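You operate a simulated robot arm through the tools that you are given. There is no shell and no other tool. Be economical: measure what you need, move in short steps, check, and stop when the job is done.

You are at the controls of a simulated two-armed robot. One attempt, no reset.

JOB
Take the burnt cake from the top of the long steel table and leave it on the loading shelf of the front loader. Take the nozzle ring on the top of the long steel table and put it away on the top of the tools table. Open the drawer of the long table, take the small white block from the top of the long steel table and leave it in the inside of the drawer of the long table, then shut the drawer. Open the bin lid. Do these in any order.

The check looks at the end state, three seconds after you hand in, the way a careful person would. Anything else that was tipped, shoved, dropped, spilled or broken makes it a failure. A push-on lid holds only when it is set on centred and level and pressed home; a screw cap is set on level and turned clockwise until tight.

ROBOT AND FRAMES
Two 7-joint arms with two-finger parallel grippers on one trunk, on a base that drives. Base frame: it is fixed to the floor where the robot stands at the start and does not move with it; the origin is under the middle of the robot, x ahead of it, y to its left, z up. Readings come in mm, degrees, newtons and seconds.
The left shoulder is at the start at [48, 101, 1085], the right one opposite. With the tool pointing down near the work surface each hand reaches from about 240 to 540 mm from the robot's upright axis, wherever it stands, measured 20 degrees to its own side. Places, roughly: bin lid [5900, -9200, 600]; burnt cake (5x5x3 cm) [500, 0, 800]; drawer of the long table [900, -100, 700]; inside of the drawer of the long table [800, -100, 700]; loading shelf of the front loader [5000, -400, 700]; nozzle ring [500, 750, 750]; small white block [750, 750, 750]; top of the tools table [7500, -5400, 800]. Payload 2.4 kg a hand.
The TCP of each hand is the grasp point between the finger pads, 24 mm short of the fingertips. In the tool frame z runs along the fingers and y along their closing line. Largest opening 68 mm; finger width 17, thickness 10; the body of the gripper, 40 by 70 mm, starts 41 mm behind the TCP.
Orientation is told as [roll, pitch, yaw] about the base's x, y, z axes, in that order, counted from this pose: with the fingers straight down and closing along the base's y, the tool's x points along the base's -x, its y along +y and its z along -z.

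CONTROLS
- The arms move only by the tool apply_moves. It takes "left_targets", "right_targets" or both (then of equal length, played together; a hand with none holds still); each is a list of rows, each a list of 7 numbers: the shift along the base's x, y, z in units of 100 mm (1.0 is 100 mm), then the turn, a rotation vector about the base's x, y, z in units of 90 degrees (1.0 is 90 degrees), then the closure, from 0 (fully open) to 1 (shut). In form: [[tx, ty, tz, ax, ay, az, grip], ...]. A call has 1 to 12 rows; each row is the pose to reach, as a shift and turn from the pose commanded when the call began. A call with a number of a shift or a turn outside -1 to 1 is refused whole. A row lasts 0.2 s, in which the tool goes at most 50 mm and 8.6 degrees; a call with a longer step from one row to the next is refused whole, and so is a gripper value outside its range. Where a pose cannot be reached the arm comes as near as it can. A force on the tool above 40 N (or 10 N above the force at the start of the call, whichever is more), or a blocked arm, ends the call early, and 0.2 s more pass. The fingers move at their own pace (about 72 mm/s each) and stop on an object; they squeeze with about 22 N. The grip force told is the motor's: it shows also when the fingers shut on nothing. Time passes only in rows, and 0.2 s behind the last, so rows that repeat a pose let the fingers close. The reply holds the time, the measured pose of the TCP, the force on the tool along the base axes, the opening and the grip force, in the units named above and with some noise, with the torque about the TCP (base axes, N m) and any sound that the robot's microphone picked up.
- Cameras (640 x 400 px; columns grow to the right, rows downward): "scene" is now at [134.3, -4, 1239.7]; the picture's right is [-0.04, -1.00, 0.00], its down [-0.62, 0.02, -0.79] and it looks along [0.79, -0.03, -0.62] (base axes); focal length 288 px, centre (320, 200). "left" rides on the left gripper at [84, -11, -75] in its tool frame; the picture's right is [0.13, 0.99, 0.00], its down [-0.60, 0.08, -0.79] and it looks along [-0.79, 0.10, 0.61] (tool axes); focal length 251 px, centre (320, 200). "right" rides on the right gripper at [84, 11, -75] in its tool frame; the picture's right is [-0.13, 0.99, 0.00], its down [-0.60, -0.08, -0.79] and it looks along [-0.79, -0.10, 0.61] (tool axes); focal length 251 px, centre (320, 200).
- camera(camera): a new picture of that camera. The clock stands still meanwhile.
- slide_trunk(by): slides the trunk up (or, below 0, down) by that many mm; the arms and the scene camera ride with it, the base frame stays. It gives what a move gives, with no picture.
- roll_base(legs): drives the robot by 1 to 6 legs, each [ahead, left, turn to the left] in mm, mm and degrees, along the robot's own axes; the way and the turn of a leg run together, so that a leg with both is an arc; at most 1500 mm and 180 degrees a leg. The arms and the cameras ride along, it lands a little off, and it stops where it bumps. It gives what a move gives.
- aim_head(pan, tilt): turns the head with the scene camera to pan (to the left, within 86 degrees either way) and tilt (down, from -29 to 69), counted from straight ahead of the robot. It gives what a move gives.
- measure_at(camera, pixels): for up to 12 pixels [column, row] of the newest picture of that camera ("zoom" is the newest enlarged one), the place [x, y, z] in the base frame of the surface seen there, good to about 3 mm. The clock stands still meanwhile.
- close_up(camera, box): a new picture of the part [left, top, right, bottom] of that camera's present view, enlarged. The clock stands still meanwhile.
- job_done(): hands the job in; it is judged then, once.

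Keep the steps short. Do not move on a guess: measure, check each grasp and each placing, and mend mistakes. In all there are 110 turns and 88 pictures (those below and enlarged ones count). Leave the grippers open and the arms clear of the work at the hand-in unless told otherwise, and finish with a single line.

The tools are called after "Call:" as name(argument=value, ...) on one line, values as JSON. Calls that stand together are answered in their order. apply_moves: Moves the arms, as the interface text tells. Its arguments: {"type":"object","properties":{"left_targets":{"type":"array"},"right_targets":{"type":"array"}},"required":[]} The other tools are called the same way: slide_trunk (by) slides the trunk up or down; roll_base (legs) drives the base; aim_head (pan, tilt) turns the head that bears the scene camera; camera (camera) takes a picture; measure_at (camera, pixels) gives the place of the surface under pixels of a picture; close_up (camera, box) takes an enlarged picture of a part of a camera's view; job_done () hands the job in.

At the start:

```text
time_s: 0.0
left_ee_pos: [338.3, 123.5, 1048.4]
left_ee_rot: [-0.1, 0.0, 0.1]
left_contact_force: [0.4, 0.4, 0.3]
left_ft_torque: [0.01, 0.02, -0.02]
left_grip_width: 68.0
left_gripper_force: 0.0
right_ee_pos: [345.4, -149.9, 1058.8]
right_ee_rot: [0.0, 0.0, 0.0]
right_contact_force: [0.1, 0.2, -0.1]
right_ft_torque: [0.0, 0.0, 0.0]
right_grip_width: 67.8
right_gripper_force: 0.0
trunk travel left (down, up): [-300.0, 550.0]
robot x, y, heading: [0.6, 3.5, 0.1]
head pan, tilt: [-2.2, 38.1]
```

scene: 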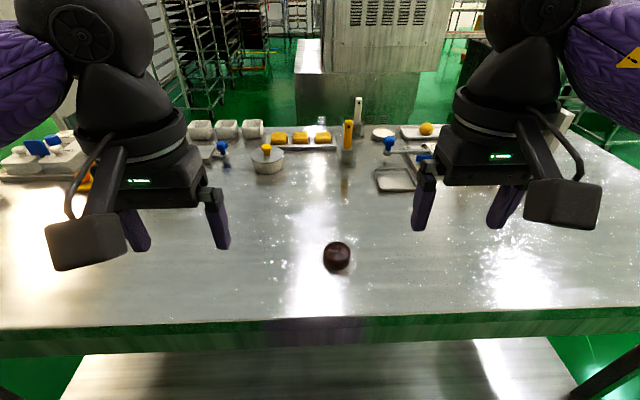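
right: 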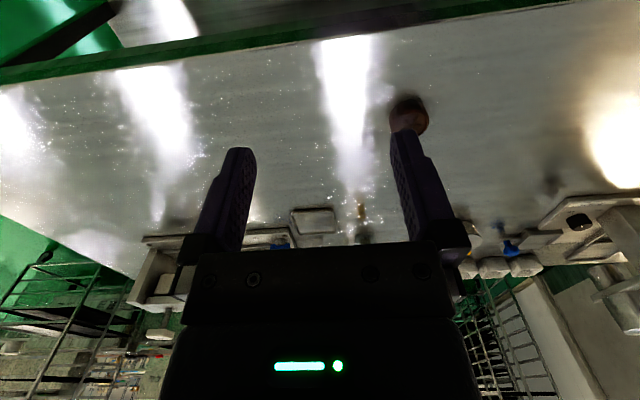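
left: 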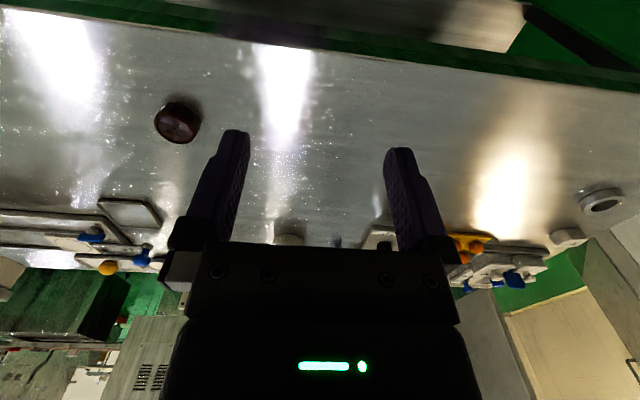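

The cake is at pixel (337,256). I'll measure it and the table, then look left for the ring and block.

Call:
measure_at(camera="scene", pixels=[[337, 248], [337, 268], [337, 300], [320, 325], [320, 130], [20, 320], [610, 310], [395, 180], [300, 80], [345, 150]])

Call:
aim_head(pan=50, tilt=35)

Call:
camera(camera="scene")

```text
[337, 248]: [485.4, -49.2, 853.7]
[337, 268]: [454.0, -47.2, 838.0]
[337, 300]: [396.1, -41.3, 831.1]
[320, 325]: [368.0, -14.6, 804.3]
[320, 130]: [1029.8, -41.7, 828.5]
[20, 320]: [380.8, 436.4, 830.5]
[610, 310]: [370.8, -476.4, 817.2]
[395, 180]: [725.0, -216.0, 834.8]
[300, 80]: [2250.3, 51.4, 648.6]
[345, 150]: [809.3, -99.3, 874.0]
```

```text
time_s: 1.2
left_ee_pos: [337.7, 123.7, 1048.5]
left_ee_rot: [0.0, 0.1, 0.1]
left_contact_force: [-0.3, 0.4, 0.0]
left_ft_torque: [-0.02, 0.01, 0.01]
left_grip_width: 67.8
left_gripper_force: 0.0
right_ee_pos: [344.6, -150.2, 1059.5]
right_ee_rot: [0.1, 0.0, 0.0]
right_contact_force: [0.8, 0.1, -0.1]
right_ft_torque: [-0.04, -0.01, 0.01]
right_grip_width: 67.8
right_gripper_force: 0.2
trunk travel left (down, up): [-300.0, 550.0]
robot x, y, heading: [-0.3, -1.5, 0.0]
head pan, tilt: [50.0, 35.0]
```

```text
84 pictures are left
```

scene: 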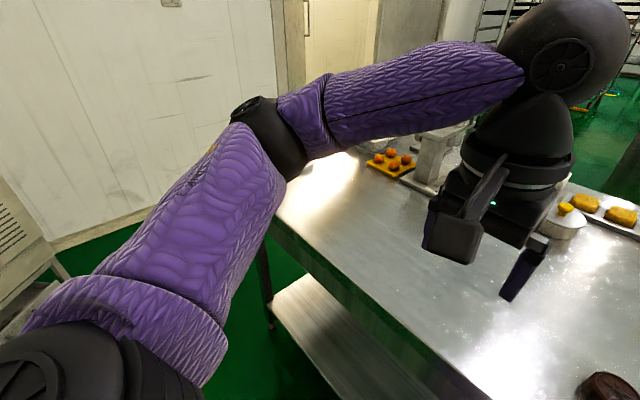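

The arm hides the left part. I'll measure through the left gripper picture: the ring candidate is at (602,203), the white block candidate at (568,238).

Call:
measure_at(camera="left", pixels=[[602, 193], [606, 206], [580, 197], [568, 236], [178, 122], [500, 260], [590, 260], [380, 236]])

Call:
close_up(camera="left", box=[440, 150, 640, 300])

```text
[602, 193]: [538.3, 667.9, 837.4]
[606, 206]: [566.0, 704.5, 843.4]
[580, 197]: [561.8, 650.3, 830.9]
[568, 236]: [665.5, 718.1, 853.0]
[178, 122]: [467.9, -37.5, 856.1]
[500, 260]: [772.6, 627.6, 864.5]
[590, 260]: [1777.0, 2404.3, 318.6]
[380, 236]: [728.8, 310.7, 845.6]
```

```text
2.67 times, centred on (540, 225) of left
```

zoom: 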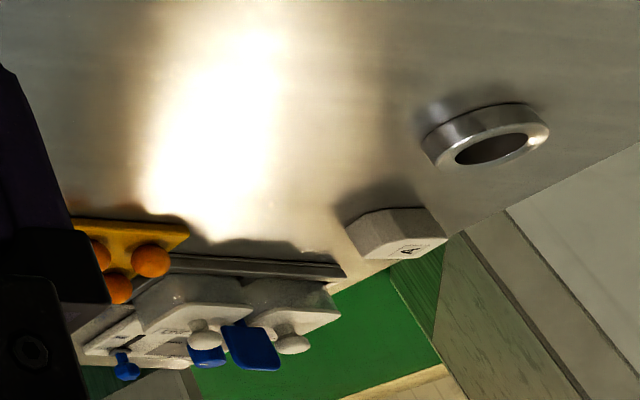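

Ring sits near [560,675], block near [665,715]. I'll back off 600 mm to see the near table face and find the drawer.

Call:
roll_base(legs=[[-700, 0, 0]])

Call:
aim_head(pan=0, tilt=30)

Call:
camera(camera="scene")

```text
time_s: 4.5
left_ee_pos: [-241.6, 123.4, 1049.3]
left_ee_rot: [0.0, 0.1, 0.3]
left_contact_force: [0.7, -0.1, -0.2]
left_ft_torque: [0.0, 0.0, 0.03]
left_grip_width: 68.0
left_gripper_force: 0.0
right_ee_pos: [-232.7, -150.2, 1059.0]
right_ee_rot: [0.0, 0.0, 0.0]
right_contact_force: [0.4, 0.7, -0.4]
right_ft_torque: [0.0, 0.0, 0.0]
right_grip_width: 68.0
right_gripper_force: 0.1
trunk travel left (down, up): [-300.0, 550.0]
robot x, y, heading: [-580.1, -3.6, 0.1]
head pan, tilt: [50.0, 35.0]
stopped in leg 1: the robot was blocked; the commanded pose is now the measured one
```

```text
time_s: 5.7
left_ee_pos: [-243.0, 124.0, 1049.2]
left_ee_rot: [0.0, 0.1, 0.2]
left_contact_force: [0.5, -0.4, -0.5]
left_ft_torque: [0.02, -0.01, 0.02]
left_grip_width: 68.3
left_gripper_force: 0.0
right_ee_pos: [-233.6, -150.2, 1058.3]
right_ee_rot: [0.0, -0.1, 0.0]
right_contact_force: [-0.7, 0.7, 0.1]
right_ft_torque: [0.01, 0.0, -0.01]
right_grip_width: 67.9
right_gripper_force: 0.1
trunk travel left (down, up): [-300.0, 550.0]
robot x, y, heading: [-576.0, -1.4, -0.1]
head pan, tilt: [0.0, 30.0]
```

```text
82 pictures are left
```

scene: 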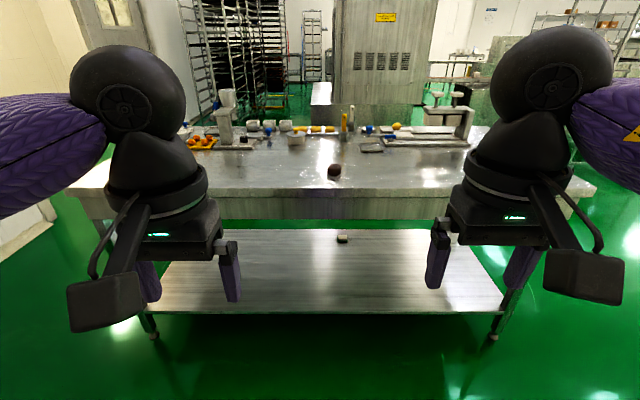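

No drawer on the near face, so it must open on the far side. I'll measure the table extents and floor room.

Call:
measure_at(camera="scene", pixels=[[75, 190], [595, 190], [485, 128], [60, 300], [610, 215], [430, 110], [320, 95], [400, 70], [200, 115], [342, 238], [30, 220], [560, 75]])

Call:
aim_head(pan=-60, tilt=20)

Call:
camera(camera="scene")

```text
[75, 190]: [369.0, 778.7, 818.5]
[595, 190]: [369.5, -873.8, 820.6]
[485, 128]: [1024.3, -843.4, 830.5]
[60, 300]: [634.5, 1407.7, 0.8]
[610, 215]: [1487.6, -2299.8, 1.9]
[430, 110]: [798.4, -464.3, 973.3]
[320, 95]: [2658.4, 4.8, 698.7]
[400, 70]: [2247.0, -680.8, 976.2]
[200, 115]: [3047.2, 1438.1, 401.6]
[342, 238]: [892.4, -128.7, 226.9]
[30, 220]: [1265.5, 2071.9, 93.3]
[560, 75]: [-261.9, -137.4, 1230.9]
```

```text
time_s: 7.0
left_ee_pos: [-240.7, 122.9, 1047.8]
left_ee_rot: [0.0, 0.0, 0.2]
left_contact_force: [0.0, 0.6, 0.8]
left_ft_torque: [-0.01, 0.0, 0.0]
left_grip_width: 67.9
left_gripper_force: 0.0
right_ee_pos: [-233.0, -150.7, 1058.5]
right_ee_rot: [-0.1, 0.0, 0.0]
right_contact_force: [0.3, 0.7, -0.8]
right_ft_torque: [0.0, 0.02, 0.0]
right_grip_width: 67.8
right_gripper_force: 0.0
trunk travel left (down, up): [-300.0, 550.0]
robot x, y, heading: [-579.2, -2.3, 0.3]
head pan, tilt: [-60.0, 20.0]
```

```text
81 pictures are left
```

scene: 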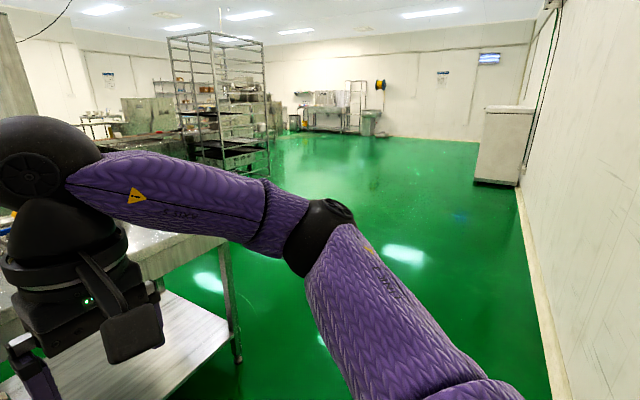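

The back is against a wall; the table spans x 370–1030, y −875–780, with a wide aisle behind it. Now I'll look to the left to see whether there is room at the left end.

Call:
aim_head(pan=30, tilt=15)

Call:
camera(camera="scene")

```text
time_s: 8.7
left_ee_pos: [-240.9, 123.4, 1047.7]
left_ee_rot: [0.0, 0.1, 0.1]
left_contact_force: [0.1, 0.2, -0.2]
left_ft_torque: [0.05, -0.02, 0.04]
left_grip_width: 68.2
left_gripper_force: 0.1
right_ee_pos: [-233.2, -150.4, 1058.3]
right_ee_rot: [0.0, -0.1, 0.0]
right_contact_force: [0.0, 0.6, 0.1]
right_ft_torque: [-0.03, -0.02, -0.01]
right_grip_width: 68.0
right_gripper_force: 0.1
trunk travel left (down, up): [-300.0, 550.0]
robot x, y, heading: [-578.2, -2.6, 0.1]
head pan, tilt: [30.0, 15.0]
```

```text
80 pictures are left
```

scene: 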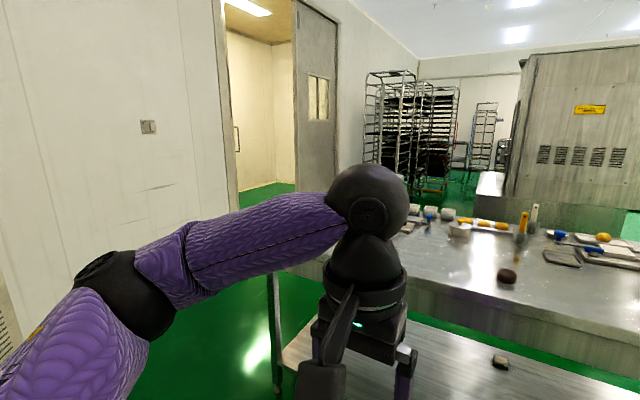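

There's about 1.2 m of free floor left of the table. I'll drive around to the left end and turn to face it (heading −90), standing near x=815, y=1190.

Call:
roll_base(legs=[[30, 1230, 0], [1370, 0, 0], [0, 0, -90]])

Call:
aim_head(pan=0, tilt=40)

Call:
camera(camera="scene")

Call:
camera(camera="right")

```text
time_s: 13.6
left_ee_pos: [-188.4, 1127.9, 1048.5]
left_ee_rot: [0.0, 0.1, 1.7]
left_contact_force: [-0.3, -0.4, -0.2]
left_ft_torque: [0.02, -0.02, -0.01]
left_grip_width: 68.0
left_gripper_force: 0.0
right_ee_pos: [-174.5, 853.1, 1057.7]
right_ee_rot: [0.1, 0.2, 1.4]
right_contact_force: [0.4, 0.4, 0.2]
right_ft_torque: [0.02, 0.03, 0.0]
right_grip_width: 68.2
right_gripper_force: 0.1
trunk travel left (down, up): [-300.0, 550.0]
robot x, y, heading: [-525.3, 995.0, 1.4]
head pan, tilt: [30.0, 15.0]
stopped in leg 1: the robot was blocked; the commanded pose is now the measured one
```

```text
time_s: 14.5
left_ee_pos: [-187.9, 1127.5, 1048.3]
left_ee_rot: [0.2, 0.3, 1.6]
left_contact_force: [0.3, 0.6, 0.5]
left_ft_torque: [0.0, -0.01, -0.01]
left_grip_width: 68.0
left_gripper_force: 0.0
right_ee_pos: [-173.6, 852.6, 1057.7]
right_ee_rot: [0.0, 0.3, 1.3]
right_contact_force: [0.0, -0.2, -0.3]
right_ft_torque: [0.02, -0.01, -0.02]
right_grip_width: 68.0
right_gripper_force: 0.1
trunk travel left (down, up): [-300.0, 550.0]
robot x, y, heading: [-525.7, 997.7, 1.4]
head pan, tilt: [0.0, 40.0]
```

```text
79 pictures are left
```

scene: 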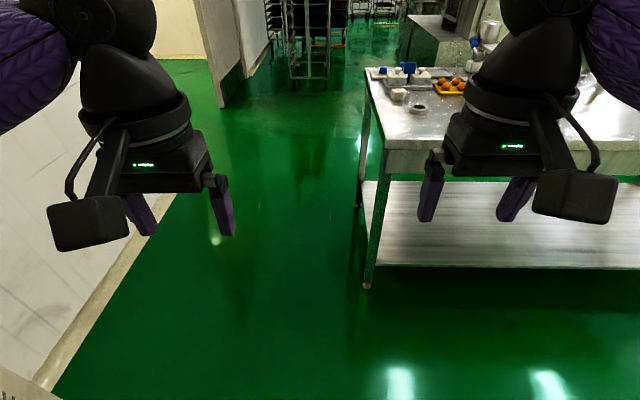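

```text
78 pictures are left
```

right: 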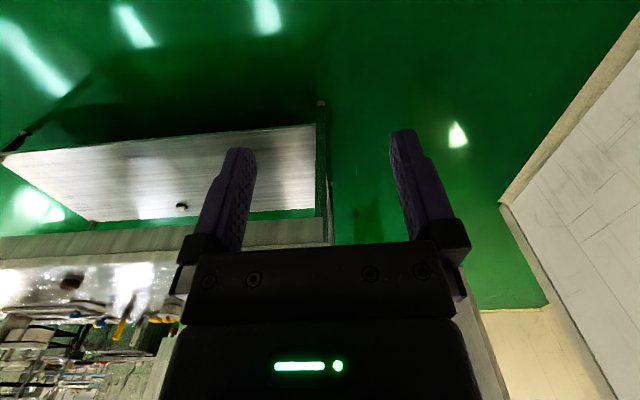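

Blocked at y≈995: a wall runs on the left. I'll measure the wall, the table corner and what touches me.

Call:
measure_at(camera="scene", pixels=[[40, 375], [150, 255], [10, 390], [217, 105], [367, 285], [366, 80], [300, 85], [400, 95], [420, 108], [240, 75], [420, 75], [10, 250]])

Call:
aim_head(pan=80, tilt=45)

Call:
camera(camera="scene")

```text
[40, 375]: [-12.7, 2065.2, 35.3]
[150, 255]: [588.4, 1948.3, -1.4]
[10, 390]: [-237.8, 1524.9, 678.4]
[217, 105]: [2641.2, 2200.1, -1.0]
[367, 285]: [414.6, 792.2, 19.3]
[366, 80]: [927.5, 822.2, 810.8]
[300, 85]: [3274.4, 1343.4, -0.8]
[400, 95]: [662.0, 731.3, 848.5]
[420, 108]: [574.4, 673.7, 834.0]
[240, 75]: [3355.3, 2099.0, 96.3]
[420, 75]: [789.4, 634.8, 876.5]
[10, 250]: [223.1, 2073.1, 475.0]
```

```text
time_s: 16.0
left_ee_pos: [-189.6, 1128.2, 1047.0]
left_ee_rot: [0.2, 0.2, 1.7]
left_contact_force: [-0.1, -0.4, 0.2]
left_ft_torque: [-0.03, 0.05, 0.03]
left_grip_width: 67.7
left_gripper_force: 0.1
right_ee_pos: [-173.7, 853.5, 1057.4]
right_ee_rot: [0.1, 0.2, 1.3]
right_contact_force: [-0.2, -0.4, -0.1]
right_ft_torque: [-0.01, 0.01, 0.0]
right_grip_width: 67.8
right_gripper_force: 0.1
trunk travel left (down, up): [-300.0, 550.0]
robot x, y, heading: [-524.2, 999.6, 1.7]
head pan, tilt: [80.0, 45.0]
```

```text
77 pictures are left
```

scene: 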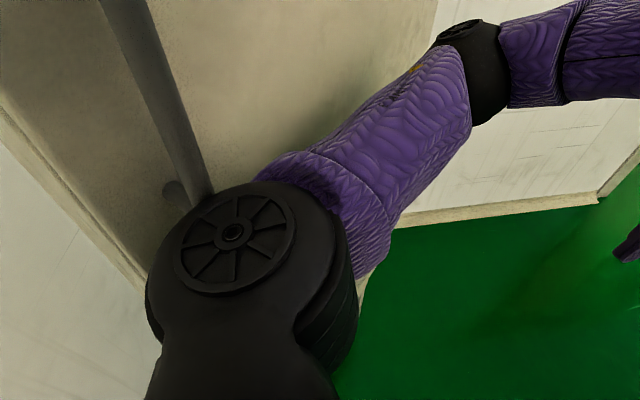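

A fixed cabinet by the left wall stopped me. I'll go forward past it first, then left, then along the table end and turn.

Call:
roll_base(legs=[[450, -20, -1.6], [0, 230, 0], [890, 0, 0], [0, 0, -90]])

Call:
aim_head(pan=0, tilt=40)

Call:
camera(camera="scene")

Call:
camera(camera="right")

```text
time_s: 28.1
left_ee_pos: [942.1, 871.7, 1048.1]
left_ee_rot: [-0.5, -0.1, -88.7]
left_contact_force: [0.7, 0.2, 0.4]
left_ft_torque: [-0.02, 0.03, -0.01]
left_grip_width: 68.0
left_gripper_force: 0.0
right_ee_pos: [667.3, 858.9, 1059.6]
right_ee_rot: [-0.4, -0.1, -89.1]
right_contact_force: [0.3, -0.5, -0.4]
right_ft_torque: [0.0, 0.01, 0.02]
right_grip_width: 67.9
right_gripper_force: 0.1
trunk travel left (down, up): [-300.0, 550.0]
robot x, y, heading: [802.5, 1208.5, -88.8]
head pan, tilt: [80.0, 45.0]
```

```text
time_s: 29.6
left_ee_pos: [941.8, 872.4, 1048.1]
left_ee_rot: [-0.4, 0.0, -88.8]
left_contact_force: [-0.4, -0.4, -0.2]
left_ft_torque: [-0.02, 0.0, 0.03]
left_grip_width: 68.1
left_gripper_force: 0.0
right_ee_pos: [667.4, 858.6, 1059.6]
right_ee_rot: [-0.3, -0.2, -89.1]
right_contact_force: [-0.4, 0.8, 0.9]
right_ft_torque: [0.03, 0.01, 0.03]
right_grip_width: 68.3
right_gripper_force: 0.1
trunk travel left (down, up): [-300.0, 550.0]
robot x, y, heading: [805.8, 1204.9, -88.7]
head pan, tilt: [0.0, 40.0]
```

```text
76 pictures are left
```

scene: 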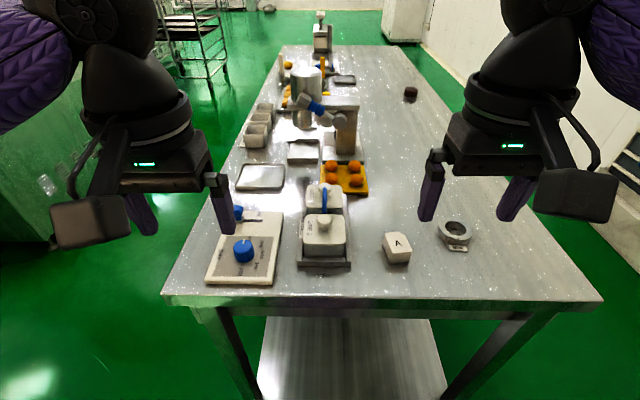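

```text
75 pictures are left
```

right: 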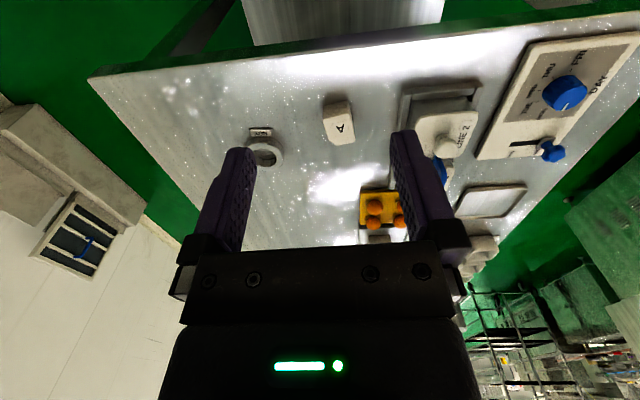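

I see the block marked "A" at (397,247) and the ring at (455,233). I'll enlarge and measure them.

Call:
close_up(camera="scene", box=[290, 170, 490, 295])

Call:
measure_at(camera="zoom", pixels=[[340, 218], [305, 205], [370, 205], [320, 235], [390, 232], [350, 280], [390, 285], [350, 305], [475, 190], [570, 190], [525, 165], [530, 225]])

Call:
measure_at(camera="right", pixels=[[340, 128], [324, 105], [350, 103], [330, 138], [357, 138], [338, 118], [265, 145], [280, 155], [252, 155], [410, 110], [405, 95], [260, 131]])

```text
3.20 times, centred on (390, 232) of scene
```

zoom: 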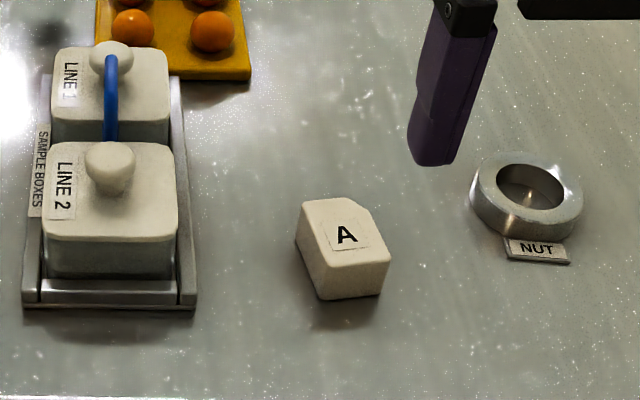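

```text
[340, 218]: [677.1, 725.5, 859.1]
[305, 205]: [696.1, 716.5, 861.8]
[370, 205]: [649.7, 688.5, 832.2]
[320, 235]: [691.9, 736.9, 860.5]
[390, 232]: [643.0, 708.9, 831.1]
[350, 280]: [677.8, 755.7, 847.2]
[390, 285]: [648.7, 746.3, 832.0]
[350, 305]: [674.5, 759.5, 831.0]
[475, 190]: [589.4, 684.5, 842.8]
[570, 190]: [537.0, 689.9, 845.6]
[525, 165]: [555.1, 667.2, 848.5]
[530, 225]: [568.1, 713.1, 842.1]
```

```text
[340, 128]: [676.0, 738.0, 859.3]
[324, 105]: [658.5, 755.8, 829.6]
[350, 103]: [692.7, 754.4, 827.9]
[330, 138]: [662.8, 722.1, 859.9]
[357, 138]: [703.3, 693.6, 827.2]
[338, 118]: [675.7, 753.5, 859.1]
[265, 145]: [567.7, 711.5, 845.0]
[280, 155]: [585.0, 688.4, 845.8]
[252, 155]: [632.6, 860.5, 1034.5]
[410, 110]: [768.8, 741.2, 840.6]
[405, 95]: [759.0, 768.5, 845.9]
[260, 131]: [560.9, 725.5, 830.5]
```

Block top is z≈860, about x 656–695, y 700–757; ring centre near [563,690], 52 mm across. I'll bring the right hand over the block and look.

Call:
apply_moves(right_targets=[[0.02, -0.35, -0.25, 0, 0, 0, 0], [0.04, -0.7, -0.5, 0, 0, 0, 0], [0.06, -1.0, -0.75, 0, 0, 0, 0], [0.08, -1.0, -1.0, 0, 0, 0, 0], [0.08, -1.0, -1.0, 0, 0, 0, 0]])

Call:
camera(camera="right")

```text
time_s: 30.8
left_ee_pos: [940.7, 872.0, 1049.4]
left_ee_rot: [-0.3, -0.1, -88.8]
left_contact_force: [-0.8, 0.4, 0.1]
left_ft_torque: [-0.02, 0.0, -0.02]
left_grip_width: 67.8
left_gripper_force: 0.0
right_ee_pos: [676.5, 759.6, 960.1]
right_ee_rot: [-0.4, -0.1, -89.1]
right_contact_force: [-0.2, 0.6, -1.4]
right_ft_torque: [-0.01, 0.01, -0.03]
right_grip_width: 67.9
right_gripper_force: 0.1
trunk travel left (down, up): [-300.0, 550.0]
robot x, y, heading: [802.6, 1208.1, -88.7]
head pan, tilt: [0.0, 40.0]
```

```text
73 pictures are left
```

right: 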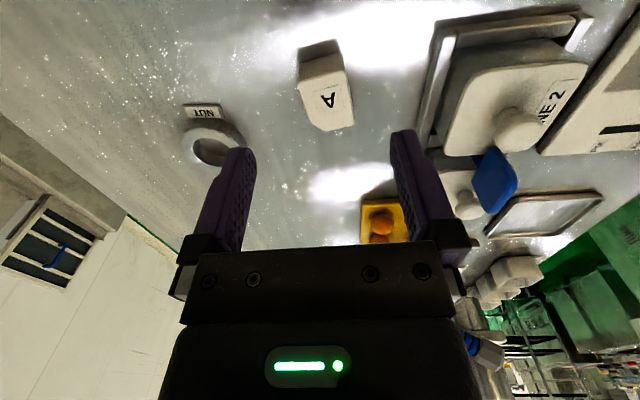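

Measure the block's top corners in this view: (302,80),(341,72),(352,122),(324,128).

Call:
measure_at(camera="right", pixels=[[303, 83], [340, 75], [350, 120], [325, 127], [326, 100], [322, 50], [205, 150], [195, 147], [240, 135], [205, 125], [440, 80]])

```text
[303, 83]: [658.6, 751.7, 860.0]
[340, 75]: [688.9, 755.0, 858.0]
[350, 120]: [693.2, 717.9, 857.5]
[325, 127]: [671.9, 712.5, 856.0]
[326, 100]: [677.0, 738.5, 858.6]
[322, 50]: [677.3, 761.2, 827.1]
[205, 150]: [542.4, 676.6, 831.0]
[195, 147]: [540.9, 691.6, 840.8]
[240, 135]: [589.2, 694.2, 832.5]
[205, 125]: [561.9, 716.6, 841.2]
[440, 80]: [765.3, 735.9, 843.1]
```

The block is turned about +6° and centred near [676,732]. I'll align, come down to z≈890 first.

Call:
apply_moves(right_targets=[[0.0, -0.27, -0.2, 0, 0, 0.06, 0], [0.0, -0.27, -0.5, 0, 0, 0.06, 0], [0.0, -0.27, -0.7, 0, 0, 0.06, 0], [0.0, -0.27, -0.85, 0, 0, 0.06, 0], [0.0, -0.27, -0.99, 0, 0, 0.06, 0], [0.0, -0.27, -1.0, 0, 0, 0.06, 0]])

Call:
camera(camera="right")

```text
time_s: 32.2
left_ee_pos: [941.6, 873.0, 1049.5]
left_ee_rot: [-0.4, -0.1, -88.7]
left_contact_force: [0.4, -0.3, -0.1]
left_ft_torque: [0.02, 0.04, 0.01]
left_grip_width: 68.2
left_gripper_force: 0.0
right_ee_pos: [674.0, 732.4, 858.8]
right_ee_rot: [-0.4, -0.2, -83.6]
right_contact_force: [0.2, 0.5, 0.5]
right_ft_torque: [0.06, -0.03, -0.05]
right_grip_width: 68.0
right_gripper_force: 0.1
trunk travel left (down, up): [-300.0, 550.0]
robot x, y, heading: [802.4, 1205.1, -89.1]
head pan, tilt: [0.0, 40.0]
```

```text
72 pictures are left
```

right: 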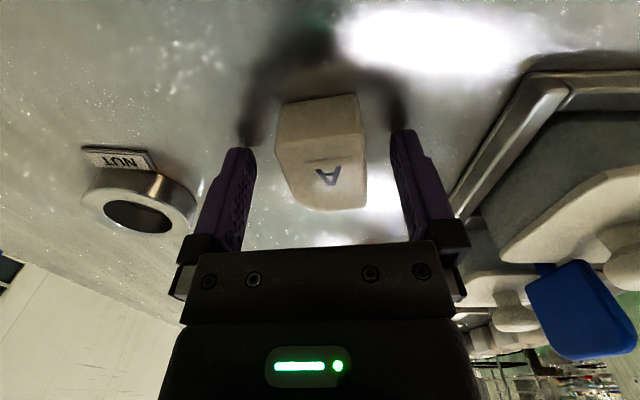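

The block sits between the fingers, roughly centred. Close, then lift.

Call:
apply_moves(right_targets=[[0, 0, 0, 0, 0, 0, 1], [0, 0, 0, 0, 0, 0, 1], [0, 0, 0, 0, 0, 0, 1], [0, 0, 0.15, 0, 0, 0, 1], [0, 0, 0.5, 0, 0, 0, 1], [0, 0, 0.95, 0, 0, 0, 1]])

Call:
camera(camera="right")

```text
time_s: 33.6
left_ee_pos: [943.0, 871.7, 1047.2]
left_ee_rot: [-0.4, -0.1, -88.7]
left_contact_force: [-0.4, 0.4, 0.2]
left_ft_torque: [0.03, -0.04, 0.0]
left_grip_width: 67.9
left_gripper_force: 0.0
right_ee_pos: [676.5, 732.1, 955.1]
right_ee_rot: [-0.4, 0.0, -83.8]
right_contact_force: [0.1, -1.2, -0.3]
right_ft_torque: [0.03, 0.01, 0.03]
right_grip_width: 35.5
right_gripper_force: 22.2
trunk travel left (down, up): [-300.0, 550.0]
robot x, y, heading: [805.5, 1206.1, -88.6]
head pan, tilt: [0.0, 40.0]
```

```text
71 pictures are left
```

right: 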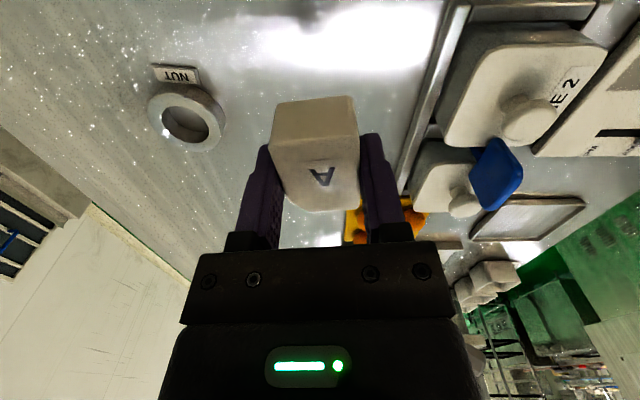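

Block held (35.5 mm, 22 N). I'll pull the hand back and up, then drive to the far side of the table facing it, and look.

Call:
apply_moves(right_targets=[[0, 0.4, 0.3, 0, 0, 0, 1], [0, 0.8, 0.6, 0, 0, 0, 1], [0, 1.0, 0.9, 0, 0, 0, 1], [0, 1.0, 0.9, 0, 0, 0, 1]])

Call:
roll_base(legs=[[0, 760, 0], [1150, 0, 0], [0, 0, -91]])

Call:
aim_head(pan=0, tilt=45)

Call:
camera(camera="scene")

```text
time_s: 34.6
left_ee_pos: [941.7, 871.6, 1047.8]
left_ee_rot: [-0.4, -0.1, -88.8]
left_contact_force: [-0.4, -0.2, 0.7]
left_ft_torque: [0.02, -0.04, -0.02]
left_grip_width: 67.8
left_gripper_force: 0.0
right_ee_pos: [676.3, 830.1, 1042.3]
right_ee_rot: [-0.3, -0.1, -83.8]
right_contact_force: [-0.5, -0.4, -0.3]
right_ft_torque: [-0.02, -0.02, -0.05]
right_grip_width: 35.5
right_gripper_force: 22.4
trunk travel left (down, up): [-300.0, 550.0]
robot x, y, heading: [805.7, 1209.1, -89.1]
head pan, tilt: [0.0, 40.0]
```

```text
time_s: 48.0
left_ee_pos: [1254.9, -62.7, 1048.6]
left_ee_rot: [-0.4, -0.1, -178.6]
left_contact_force: [-0.7, 1.0, 1.2]
left_ft_torque: [-0.02, 0.0, 0.01]
left_grip_width: 68.1
left_gripper_force: 0.1
right_ee_pos: [1212.9, 201.4, 1042.3]
right_ee_rot: [-0.4, 0.0, -173.6]
right_contact_force: [1.0, 0.0, -0.6]
right_ft_torque: [0.03, 0.01, 0.04]
right_grip_width: 35.5
right_gripper_force: 22.0
trunk travel left (down, up): [-300.0, 550.0]
robot x, y, heading: [1586.0, 73.9, -178.7]
head pan, tilt: [0.0, 40.0]
```

```text
time_s: 48.7
left_ee_pos: [1254.1, -63.0, 1047.7]
left_ee_rot: [-0.4, 0.0, -178.7]
left_contact_force: [0.9, -0.4, 0.0]
left_ft_torque: [0.01, -0.01, 0.0]
left_grip_width: 67.8
left_gripper_force: 0.0
right_ee_pos: [1213.1, 201.5, 1043.6]
right_ee_rot: [-0.5, 0.0, -173.5]
right_contact_force: [0.1, 0.4, -0.2]
right_ft_torque: [0.03, -0.01, 0.0]
right_grip_width: 35.7
right_gripper_force: 21.9
trunk travel left (down, up): [-300.0, 550.0]
robot x, y, heading: [1590.5, 76.0, -179.0]
head pan, tilt: [0.0, 45.0]
```

```text
70 pictures are left
```

scene: 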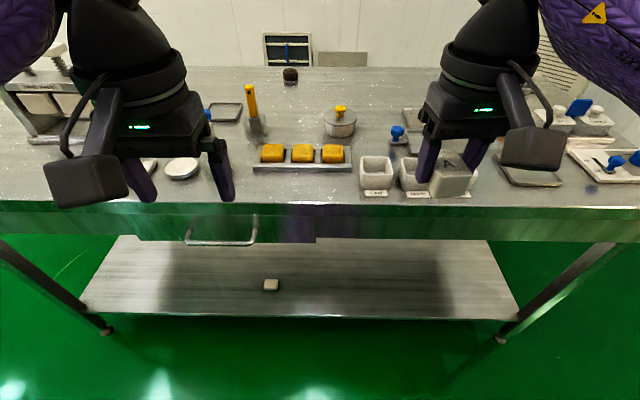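

The drawer is here, with a U-shaped handle bar at (186–258, 242). I'll enlarge and measure.

Call:
close_up(camera="scene", box=[120, 190, 330, 300])

Call:
measure_at(camera="zoom", pixels=[[205, 165], [300, 166], [400, 162], [205, 130], [412, 110], [60, 140], [590, 150], [300, 100], [300, 55], [300, 130]])

```text
3.05 times, centred on (225, 245) of scene
```

zoom: 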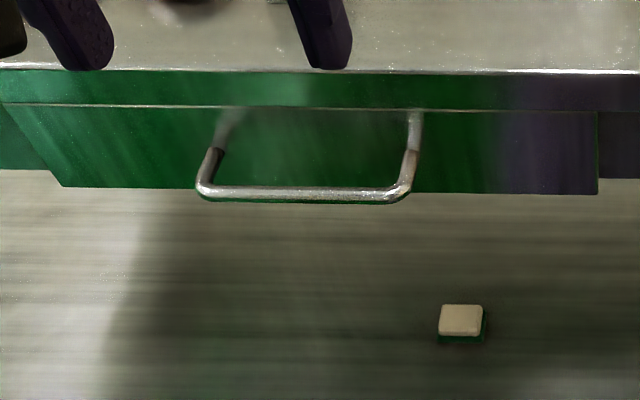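

```text
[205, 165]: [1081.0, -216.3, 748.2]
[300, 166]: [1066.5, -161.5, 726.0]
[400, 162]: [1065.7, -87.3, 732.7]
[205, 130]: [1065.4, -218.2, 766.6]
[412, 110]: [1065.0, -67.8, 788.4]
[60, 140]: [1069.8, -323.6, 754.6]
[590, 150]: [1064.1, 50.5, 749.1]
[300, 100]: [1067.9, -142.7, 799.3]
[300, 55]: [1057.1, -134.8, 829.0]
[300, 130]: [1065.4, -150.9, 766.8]
```

Measure the bar itself at zoom row ~192.

Call:
measure_at(camera="zoom", pixels=[[260, 193], [300, 194], [350, 194], [210, 190], [400, 190], [405, 165], [207, 175], [412, 130], [300, 191], [300, 197]])

```text
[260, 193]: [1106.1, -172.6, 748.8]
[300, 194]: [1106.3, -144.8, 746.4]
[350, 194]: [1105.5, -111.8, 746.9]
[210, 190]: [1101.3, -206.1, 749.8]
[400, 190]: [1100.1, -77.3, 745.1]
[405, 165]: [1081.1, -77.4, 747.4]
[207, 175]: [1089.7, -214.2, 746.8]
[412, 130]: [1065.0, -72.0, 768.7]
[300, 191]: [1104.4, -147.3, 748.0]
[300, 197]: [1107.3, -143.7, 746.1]
```

The bar is at x≈1101, z≈746, y −206…−78, about 35 mm proud of the drawer front. I'll lower the trunk 150 mm, then tilt the left hand forward ~60° in front of the bar, partly closed.

Call:
slide_trunk(by=-150)

Call:
apply_moves(left_targets=[[-0.1, -0.1, -0.05, 0, 0.083, 0, 0.2], [-0.2, -0.2, -0.1, 0, 0.166, 0, 0.4], [-0.3, -0.3, -0.2, 0, 0.25, 0, 0.4], [-0.4, -0.4, -0.3, 0, 0.333, 0, 0.4], [-0.5, -0.5, -0.4, 0, 0.417, 0, 0.4], [-0.6, -0.6, -0.5, 0, 0.5, 0, 0.4], [-0.7, -0.7, -0.6, 0, 0.583, 0, 0.4], [-0.8, -0.79, -0.7, 0, 0.667, 0, 0.4], [-0.8, -0.79, -0.7, 0, 0.667, 0, 0.4]])

Call:
camera(camera="left")

```text
time_s: 50.4
left_ee_pos: [1255.8, -62.8, 897.6]
left_ee_rot: [-0.4, -0.1, -178.7]
left_contact_force: [-0.2, 0.5, 0.2]
left_ft_torque: [0.0, 0.0, 0.05]
left_grip_width: 67.8
left_gripper_force: 0.1
right_ee_pos: [1212.9, 200.4, 893.8]
right_ee_rot: [-0.3, -0.2, -173.6]
right_contact_force: [-0.1, 0.1, -0.1]
right_ft_torque: [-0.02, 0.0, 0.02]
right_grip_width: 35.5
right_gripper_force: 22.2
trunk travel left (down, up): [-150.0, 700.0]
robot x, y, heading: [1590.2, 75.5, -178.8]
head pan, tilt: [0.0, 45.0]
```

```text
time_s: 52.4
left_ee_pos: [1175.7, -142.0, 829.3]
left_ee_rot: [-2.6, -60.2, -177.5]
left_contact_force: [-0.1, 0.1, -0.2]
left_ft_torque: [0.04, -0.01, 0.02]
left_grip_width: 41.0
left_gripper_force: 0.0
right_ee_pos: [1213.2, 201.4, 892.8]
right_ee_rot: [-0.3, 0.1, -173.6]
right_contact_force: [0.0, -0.4, -0.2]
right_ft_torque: [0.02, 0.01, -0.02]
right_grip_width: 35.6
right_gripper_force: 22.2
trunk travel left (down, up): [-150.0, 700.0]
robot x, y, heading: [1583.2, 75.8, -178.7]
head pan, tilt: [0.0, 45.0]
```

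```text
68 pictures are left
```

left: 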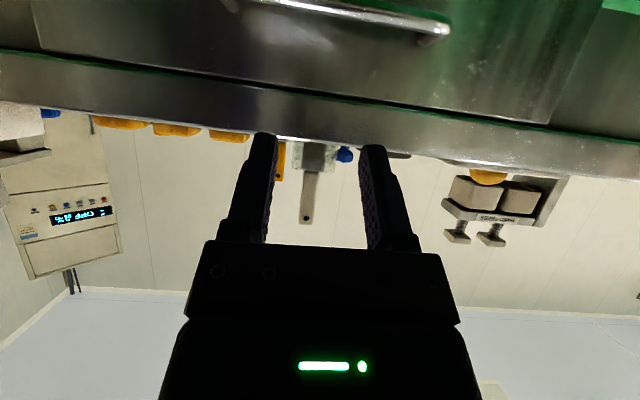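

The fingers close along y, parallel to the bar, so I need to turn the hand 90° about its finger axis.

Call:
apply_moves(left_targets=[[0, 0, 0, -0.079, 0, -0.0455, 0.4], [0, 0, 0, -0.157, 0, -0.091, 0.4], [0, 0, 0, -0.236, 0, -0.136, 0.4], [0, 0, 0, -0.315, 0, -0.182, 0.4], [0, 0, 0, -0.394, 0, -0.227, 0.4], [0, 0, 0, -0.472, 0, -0.273, 0.4], [0, 0, 0, -0.551, 0, -0.318, 0.4], [0, 0, 0, -0.63, 0, -0.364, 0.4], [0, 0, 0, -0.709, 0, -0.409, 0.4], [0, 0, 0, -0.787, 0, -0.4545, 0.4], [0, 0, 0, -0.866, 0, -0.5, 0.4], [0, 0, 0, -0.866, 0, -0.5, 0.4]])

Call:
camera(camera="scene")

```text
time_s: 55.0
left_ee_pos: [1174.4, -143.0, 829.7]
left_ee_rot: [59.6, -1.1, 90.5]
left_contact_force: [0.3, 1.0, 0.2]
left_ft_torque: [0.0, -0.01, -0.01]
left_grip_width: 40.7
left_gripper_force: 0.0
right_ee_pos: [1212.0, 202.3, 892.3]
right_ee_rot: [-0.4, -0.1, -173.7]
right_contact_force: [-0.7, 0.7, -1.2]
right_ft_torque: [0.01, 0.0, 0.0]
right_grip_width: 35.6
right_gripper_force: 22.6
trunk travel left (down, up): [-150.0, 700.0]
robot x, y, heading: [1586.2, 75.5, -179.0]
head pan, tilt: [0.0, 45.0]
```

```text
67 pictures are left
```

scene: 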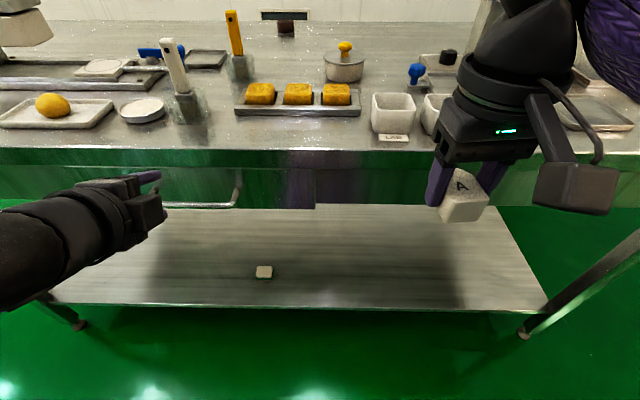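

Orientation is right. I'll move to just before the bar and look.

Call:
apply_moves(left_targets=[[-0.1, 0, -0.25, 0, 0, 0, 0.5], [-0.2, 0, -0.5, 0, 0, 0, 0.53], [-0.33, 0, -0.6, 0, 0, 0, 0.53], [-0.33, 0, -0.6, 0, 0, 0, 0.53]])

Call:
close_up(camera="scene", box=[60, 140, 320, 300])

Call:
camera(camera="left")

```text
time_s: 56.0
left_ee_pos: [1141.7, -142.5, 767.7]
left_ee_rot: [59.6, -1.2, 90.5]
left_contact_force: [-0.1, -0.3, 0.1]
left_ft_torque: [0.03, 0.0, 0.02]
left_grip_width: 32.3
left_gripper_force: 0.2
right_ee_pos: [1213.1, 201.3, 893.1]
right_ee_rot: [-0.4, 0.0, -173.6]
right_contact_force: [0.0, 0.3, -1.0]
right_ft_torque: [0.02, 0.01, 0.02]
right_grip_width: 35.6
right_gripper_force: 21.7
trunk travel left (down, up): [-150.0, 700.0]
robot x, y, heading: [1588.8, 73.9, -179.0]
head pan, tilt: [0.0, 45.0]
```

```text
2.46 times, centred on (190, 220) of scene
```

zoom: 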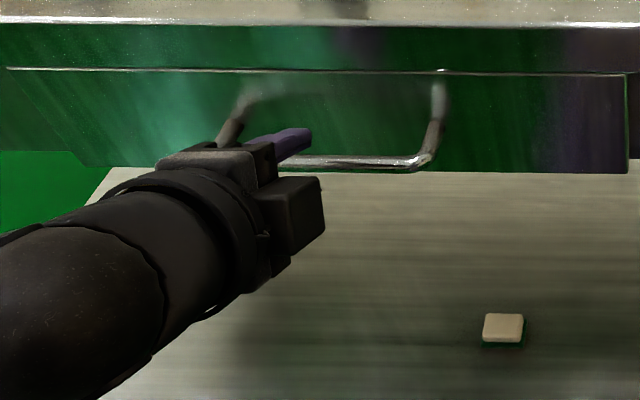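

```text
65 pictures are left
```

left: 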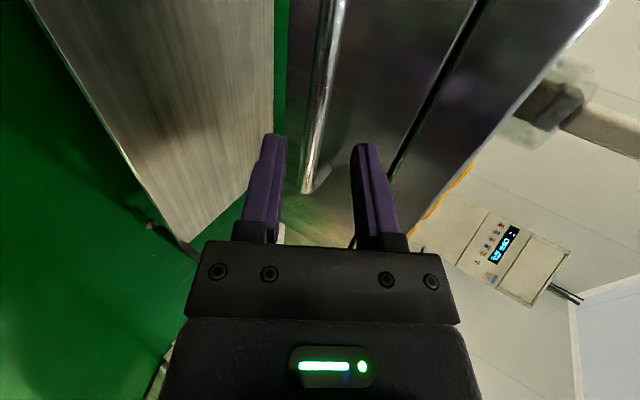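

The bar runs between the fingers. I'll advance ~38 mm along the fingers and close.

Call:
apply_moves(left_targets=[[-0.17, 0, -0.095, 0, 0, 0, 0.53], [-0.34, 0, -0.19, 0, 0, 0, 0.53], [-0.34, 0, -0.19, 0, 0, 0, 1], [-0.34, 0, -0.19, 0, 0, 0, 1], [-0.34, 0, -0.19, 0, 0, 0, 1]])

Call:
camera(camera="left")

```text
time_s: 57.2
left_ee_pos: [1109.0, -141.2, 746.6]
left_ee_rot: [59.1, -1.2, 90.5]
left_contact_force: [22.7, 4.2, -29.6]
left_ft_torque: [-0.63, -0.28, -0.02]
left_grip_width: 12.0
left_gripper_force: 32.3
right_ee_pos: [1214.1, 201.6, 892.7]
right_ee_rot: [-0.4, 0.1, -173.6]
right_contact_force: [-0.1, 0.0, -0.9]
right_ft_torque: [0.01, -0.04, -0.01]
right_grip_width: 35.4
right_gripper_force: 22.2
trunk travel left (down, up): [-150.0, 700.0]
robot x, y, heading: [1588.4, 73.5, -178.9]
head pan, tilt: [0.0, 45.0]
```

```text
64 pictures are left
```

left: 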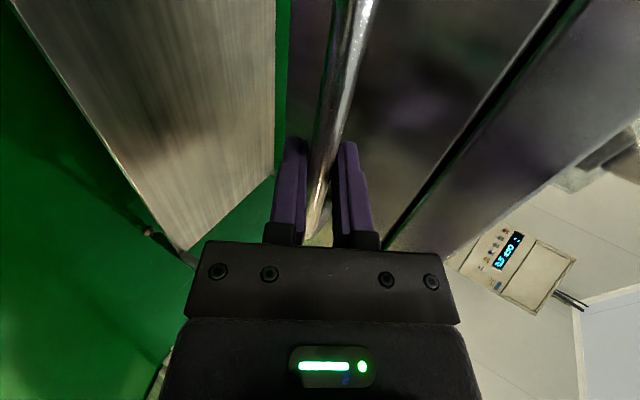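

Bar gripped (12 mm). I'll ease the strain and pull slowly toward +x.

Call:
apply_moves(left_targets=[[0.03, 0, -0.04, 0, 0, 0, 1], [0.15, 0, -0.04, 0, 0, 0, 1], [0.3, 0, -0.04, 0, 0, 0, 1], [0.45, 0, -0.04, 0, 0, 0, 1], [0.6, 0, -0.04, 0, 0, 0, 1], [0.75, 0, -0.04, 0, 0, 0, 1], [0.9, 0, -0.04, 0, 0, 0, 1], [1.0, 0, -0.04, 0, 0, 0, 1]])

Call:
camera(camera="scene")

```text
time_s: 59.0
left_ee_pos: [1208.0, -141.7, 746.8]
left_ee_rot: [59.7, -1.1, 90.5]
left_contact_force: [-0.8, 5.3, 11.3]
left_ft_torque: [-0.6, 0.07, -0.09]
left_grip_width: 11.7
left_gripper_force: 32.6
right_ee_pos: [1213.9, 202.8, 893.5]
right_ee_rot: [-0.3, -0.1, -173.7]
right_contact_force: [-0.3, 0.5, -0.7]
right_ft_torque: [0.02, 0.0, -0.03]
right_grip_width: 35.5
right_gripper_force: 22.3
trunk travel left (down, up): [-150.0, 700.0]
robot x, y, heading: [1589.2, 78.4, -178.6]
head pan, tilt: [0.0, 45.0]
```

```text
63 pictures are left
```

scene: 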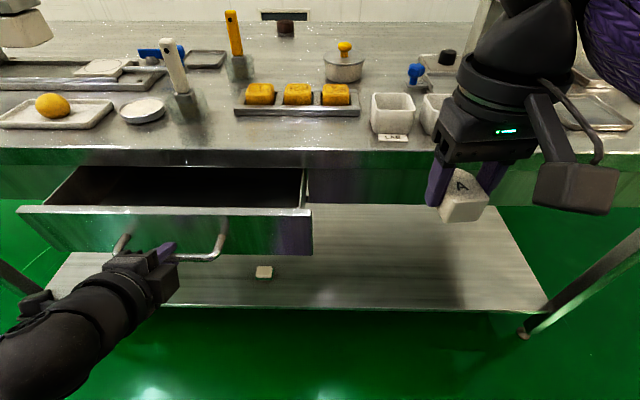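

The drawer is sliding out. Another 90 mm.

Call:
apply_moves(left_targets=[[0.15, 0, 0, 0, 0, 0, 1], [0.3, 0, 0, 0, 0, 0, 1], [0.45, 0, 0, 0, 0, 0, 1], [0.6, 0, 0, 0, 0, 0, 1], [0.75, 0, 0, 0, 0, 0, 1], [0.9, 0, 0, 0, 0, 0, 1]])

Call:
camera(camera="scene")

```text
time_s: 59.5
left_ee_pos: [1219.7, -141.9, 746.7]
left_ee_rot: [60.7, -1.2, 90.1]
left_contact_force: [-1.7, 4.3, 13.6]
left_ft_torque: [-0.05, 0.15, -1.06]
left_grip_width: 11.8
left_gripper_force: 32.5
left hand out of reach, approached as far as the arm can: row 1, 2
right_ee_pos: [1213.8, 202.8, 893.1]
right_ee_rot: [-0.3, 0.0, -173.6]
right_contact_force: [-0.3, -0.2, -0.4]
right_ft_torque: [-0.02, -0.03, 0.0]
right_grip_width: 35.4
right_gripper_force: 21.7
trunk travel left (down, up): [-150.0, 700.0]
robot x, y, heading: [1591.3, 73.5, -178.9]
head pan, tilt: [0.0, 45.0]
stopped in row 2 (left hand): the force on the tool passed its limit at 45 N (the readings are from after the stop); the commanded pose is now the measured one
```

```text
62 pictures are left
```

scene: 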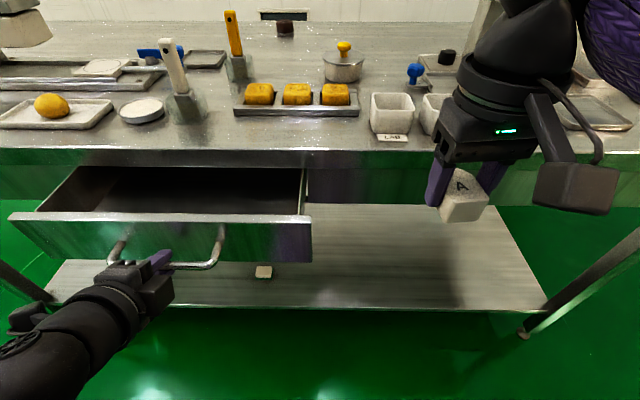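

The arm's reach ended; I'll back the base 100 mm while holding the bar.

Call:
roll_base(legs=[[-100, 0, 0]])

Call:
camera(camera="scene")

```text
time_s: 60.7
left_ee_pos: [1321.5, -142.2, 745.4]
left_ee_rot: [60.5, -1.0, 90.3]
left_contact_force: [0.9, -5.9, 33.9]
left_ft_torque: [-0.42, 0.26, -0.18]
left_grip_width: 11.6
left_gripper_force: 32.5
right_ee_pos: [1313.3, 204.1, 893.0]
right_ee_rot: [-0.3, -0.2, -173.8]
right_contact_force: [0.1, -0.4, -0.3]
right_ft_torque: [-0.02, 0.0, -0.03]
right_grip_width: 35.6
right_gripper_force: 22.3
trunk travel left (down, up): [-150.0, 700.0]
robot x, y, heading: [1684.9, 73.5, -179.1]
head pan, tilt: [0.0, 45.0]
```

```text
61 pictures are left
```

scene: 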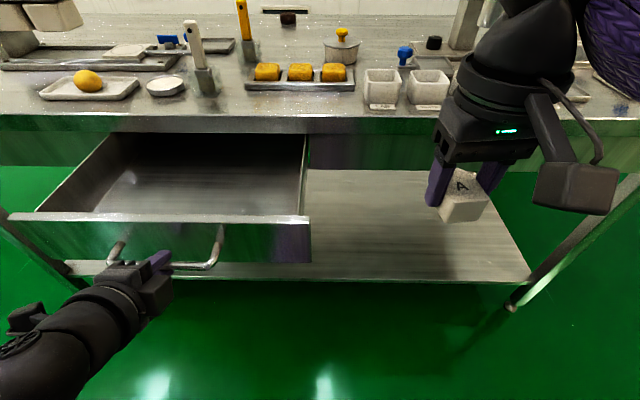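

Drawer open about 210 mm and empty. Measure its floor, walls and rims.

Call:
measure_at(camera="scene", pixels=[[200, 190], [260, 200], [280, 180], [250, 218], [308, 219], [305, 140], [296, 213], [220, 150], [462, 210], [445, 205], [40, 215], [250, 240]])

```text
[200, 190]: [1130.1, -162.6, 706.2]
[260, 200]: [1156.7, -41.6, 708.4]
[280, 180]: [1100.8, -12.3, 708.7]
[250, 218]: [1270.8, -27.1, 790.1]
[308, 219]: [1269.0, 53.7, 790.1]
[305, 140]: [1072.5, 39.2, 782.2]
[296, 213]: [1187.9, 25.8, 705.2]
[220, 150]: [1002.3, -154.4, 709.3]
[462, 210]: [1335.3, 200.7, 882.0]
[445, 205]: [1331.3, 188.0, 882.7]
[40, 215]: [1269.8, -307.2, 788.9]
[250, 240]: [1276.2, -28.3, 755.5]
```

The drawer floor is z≈707, rim 790, x to ~1260, right wall y≈35. I'll release the bar (part opening), back off so the fingers clear it, then raise the left hand.

Call:
apply_moves(left_targets=[[0, 0, 0, 0, 0, 0, 0.8], [0, 0, 0, 0, 0, 0, 0.5], [0, 0, 0, 0, 0, 0, 0.3], [0, 0, 0, 0, 0, 0, 0.3]])

Call:
roll_base(legs=[[-50, 0, 0]])

Call:
camera(camera="scene")

```text
time_s: 61.7
left_ee_pos: [1319.3, -142.8, 744.4]
left_ee_rot: [60.5, -1.0, 90.3]
left_contact_force: [-0.8, 0.2, 0.5]
left_ft_torque: [0.01, -0.03, 0.01]
left_grip_width: 47.9
left_gripper_force: 0.0
right_ee_pos: [1313.4, 203.5, 893.0]
right_ee_rot: [-0.4, -0.1, -173.6]
right_contact_force: [-0.7, 0.0, -0.2]
right_ft_torque: [-0.04, 0.01, 0.04]
right_grip_width: 35.5
right_gripper_force: 21.6
trunk travel left (down, up): [-150.0, 700.0]
robot x, y, heading: [1688.2, 76.6, -179.0]
head pan, tilt: [0.0, 45.0]
```

```text
time_s: 62.6
left_ee_pos: [1370.6, -140.6, 744.9]
left_ee_rot: [60.5, -1.0, 90.3]
left_contact_force: [0.8, 0.1, -0.6]
left_ft_torque: [-0.02, -0.03, -0.01]
left_grip_width: 47.8
left_gripper_force: 0.1
right_ee_pos: [1362.7, 204.7, 892.7]
right_ee_rot: [-0.3, 0.1, -173.7]
right_contact_force: [-1.3, -0.1, -0.2]
right_ft_torque: [-0.03, -0.02, 0.01]
right_grip_width: 35.5
right_gripper_force: 22.5
trunk travel left (down, up): [-150.0, 700.0]
robot x, y, heading: [1741.5, 74.6, -179.1]
head pan, tilt: [0.0, 45.0]
```

```text
60 pictures are left
```

scene: 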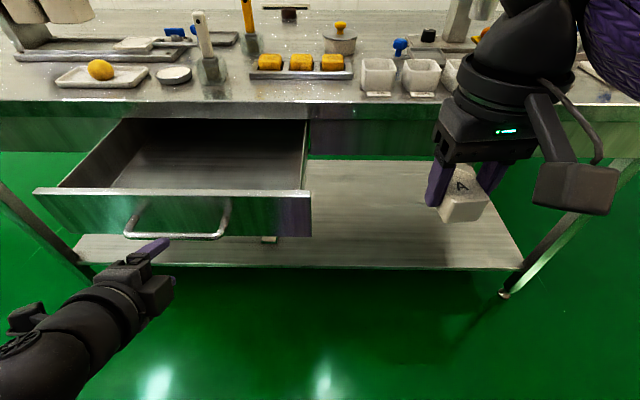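

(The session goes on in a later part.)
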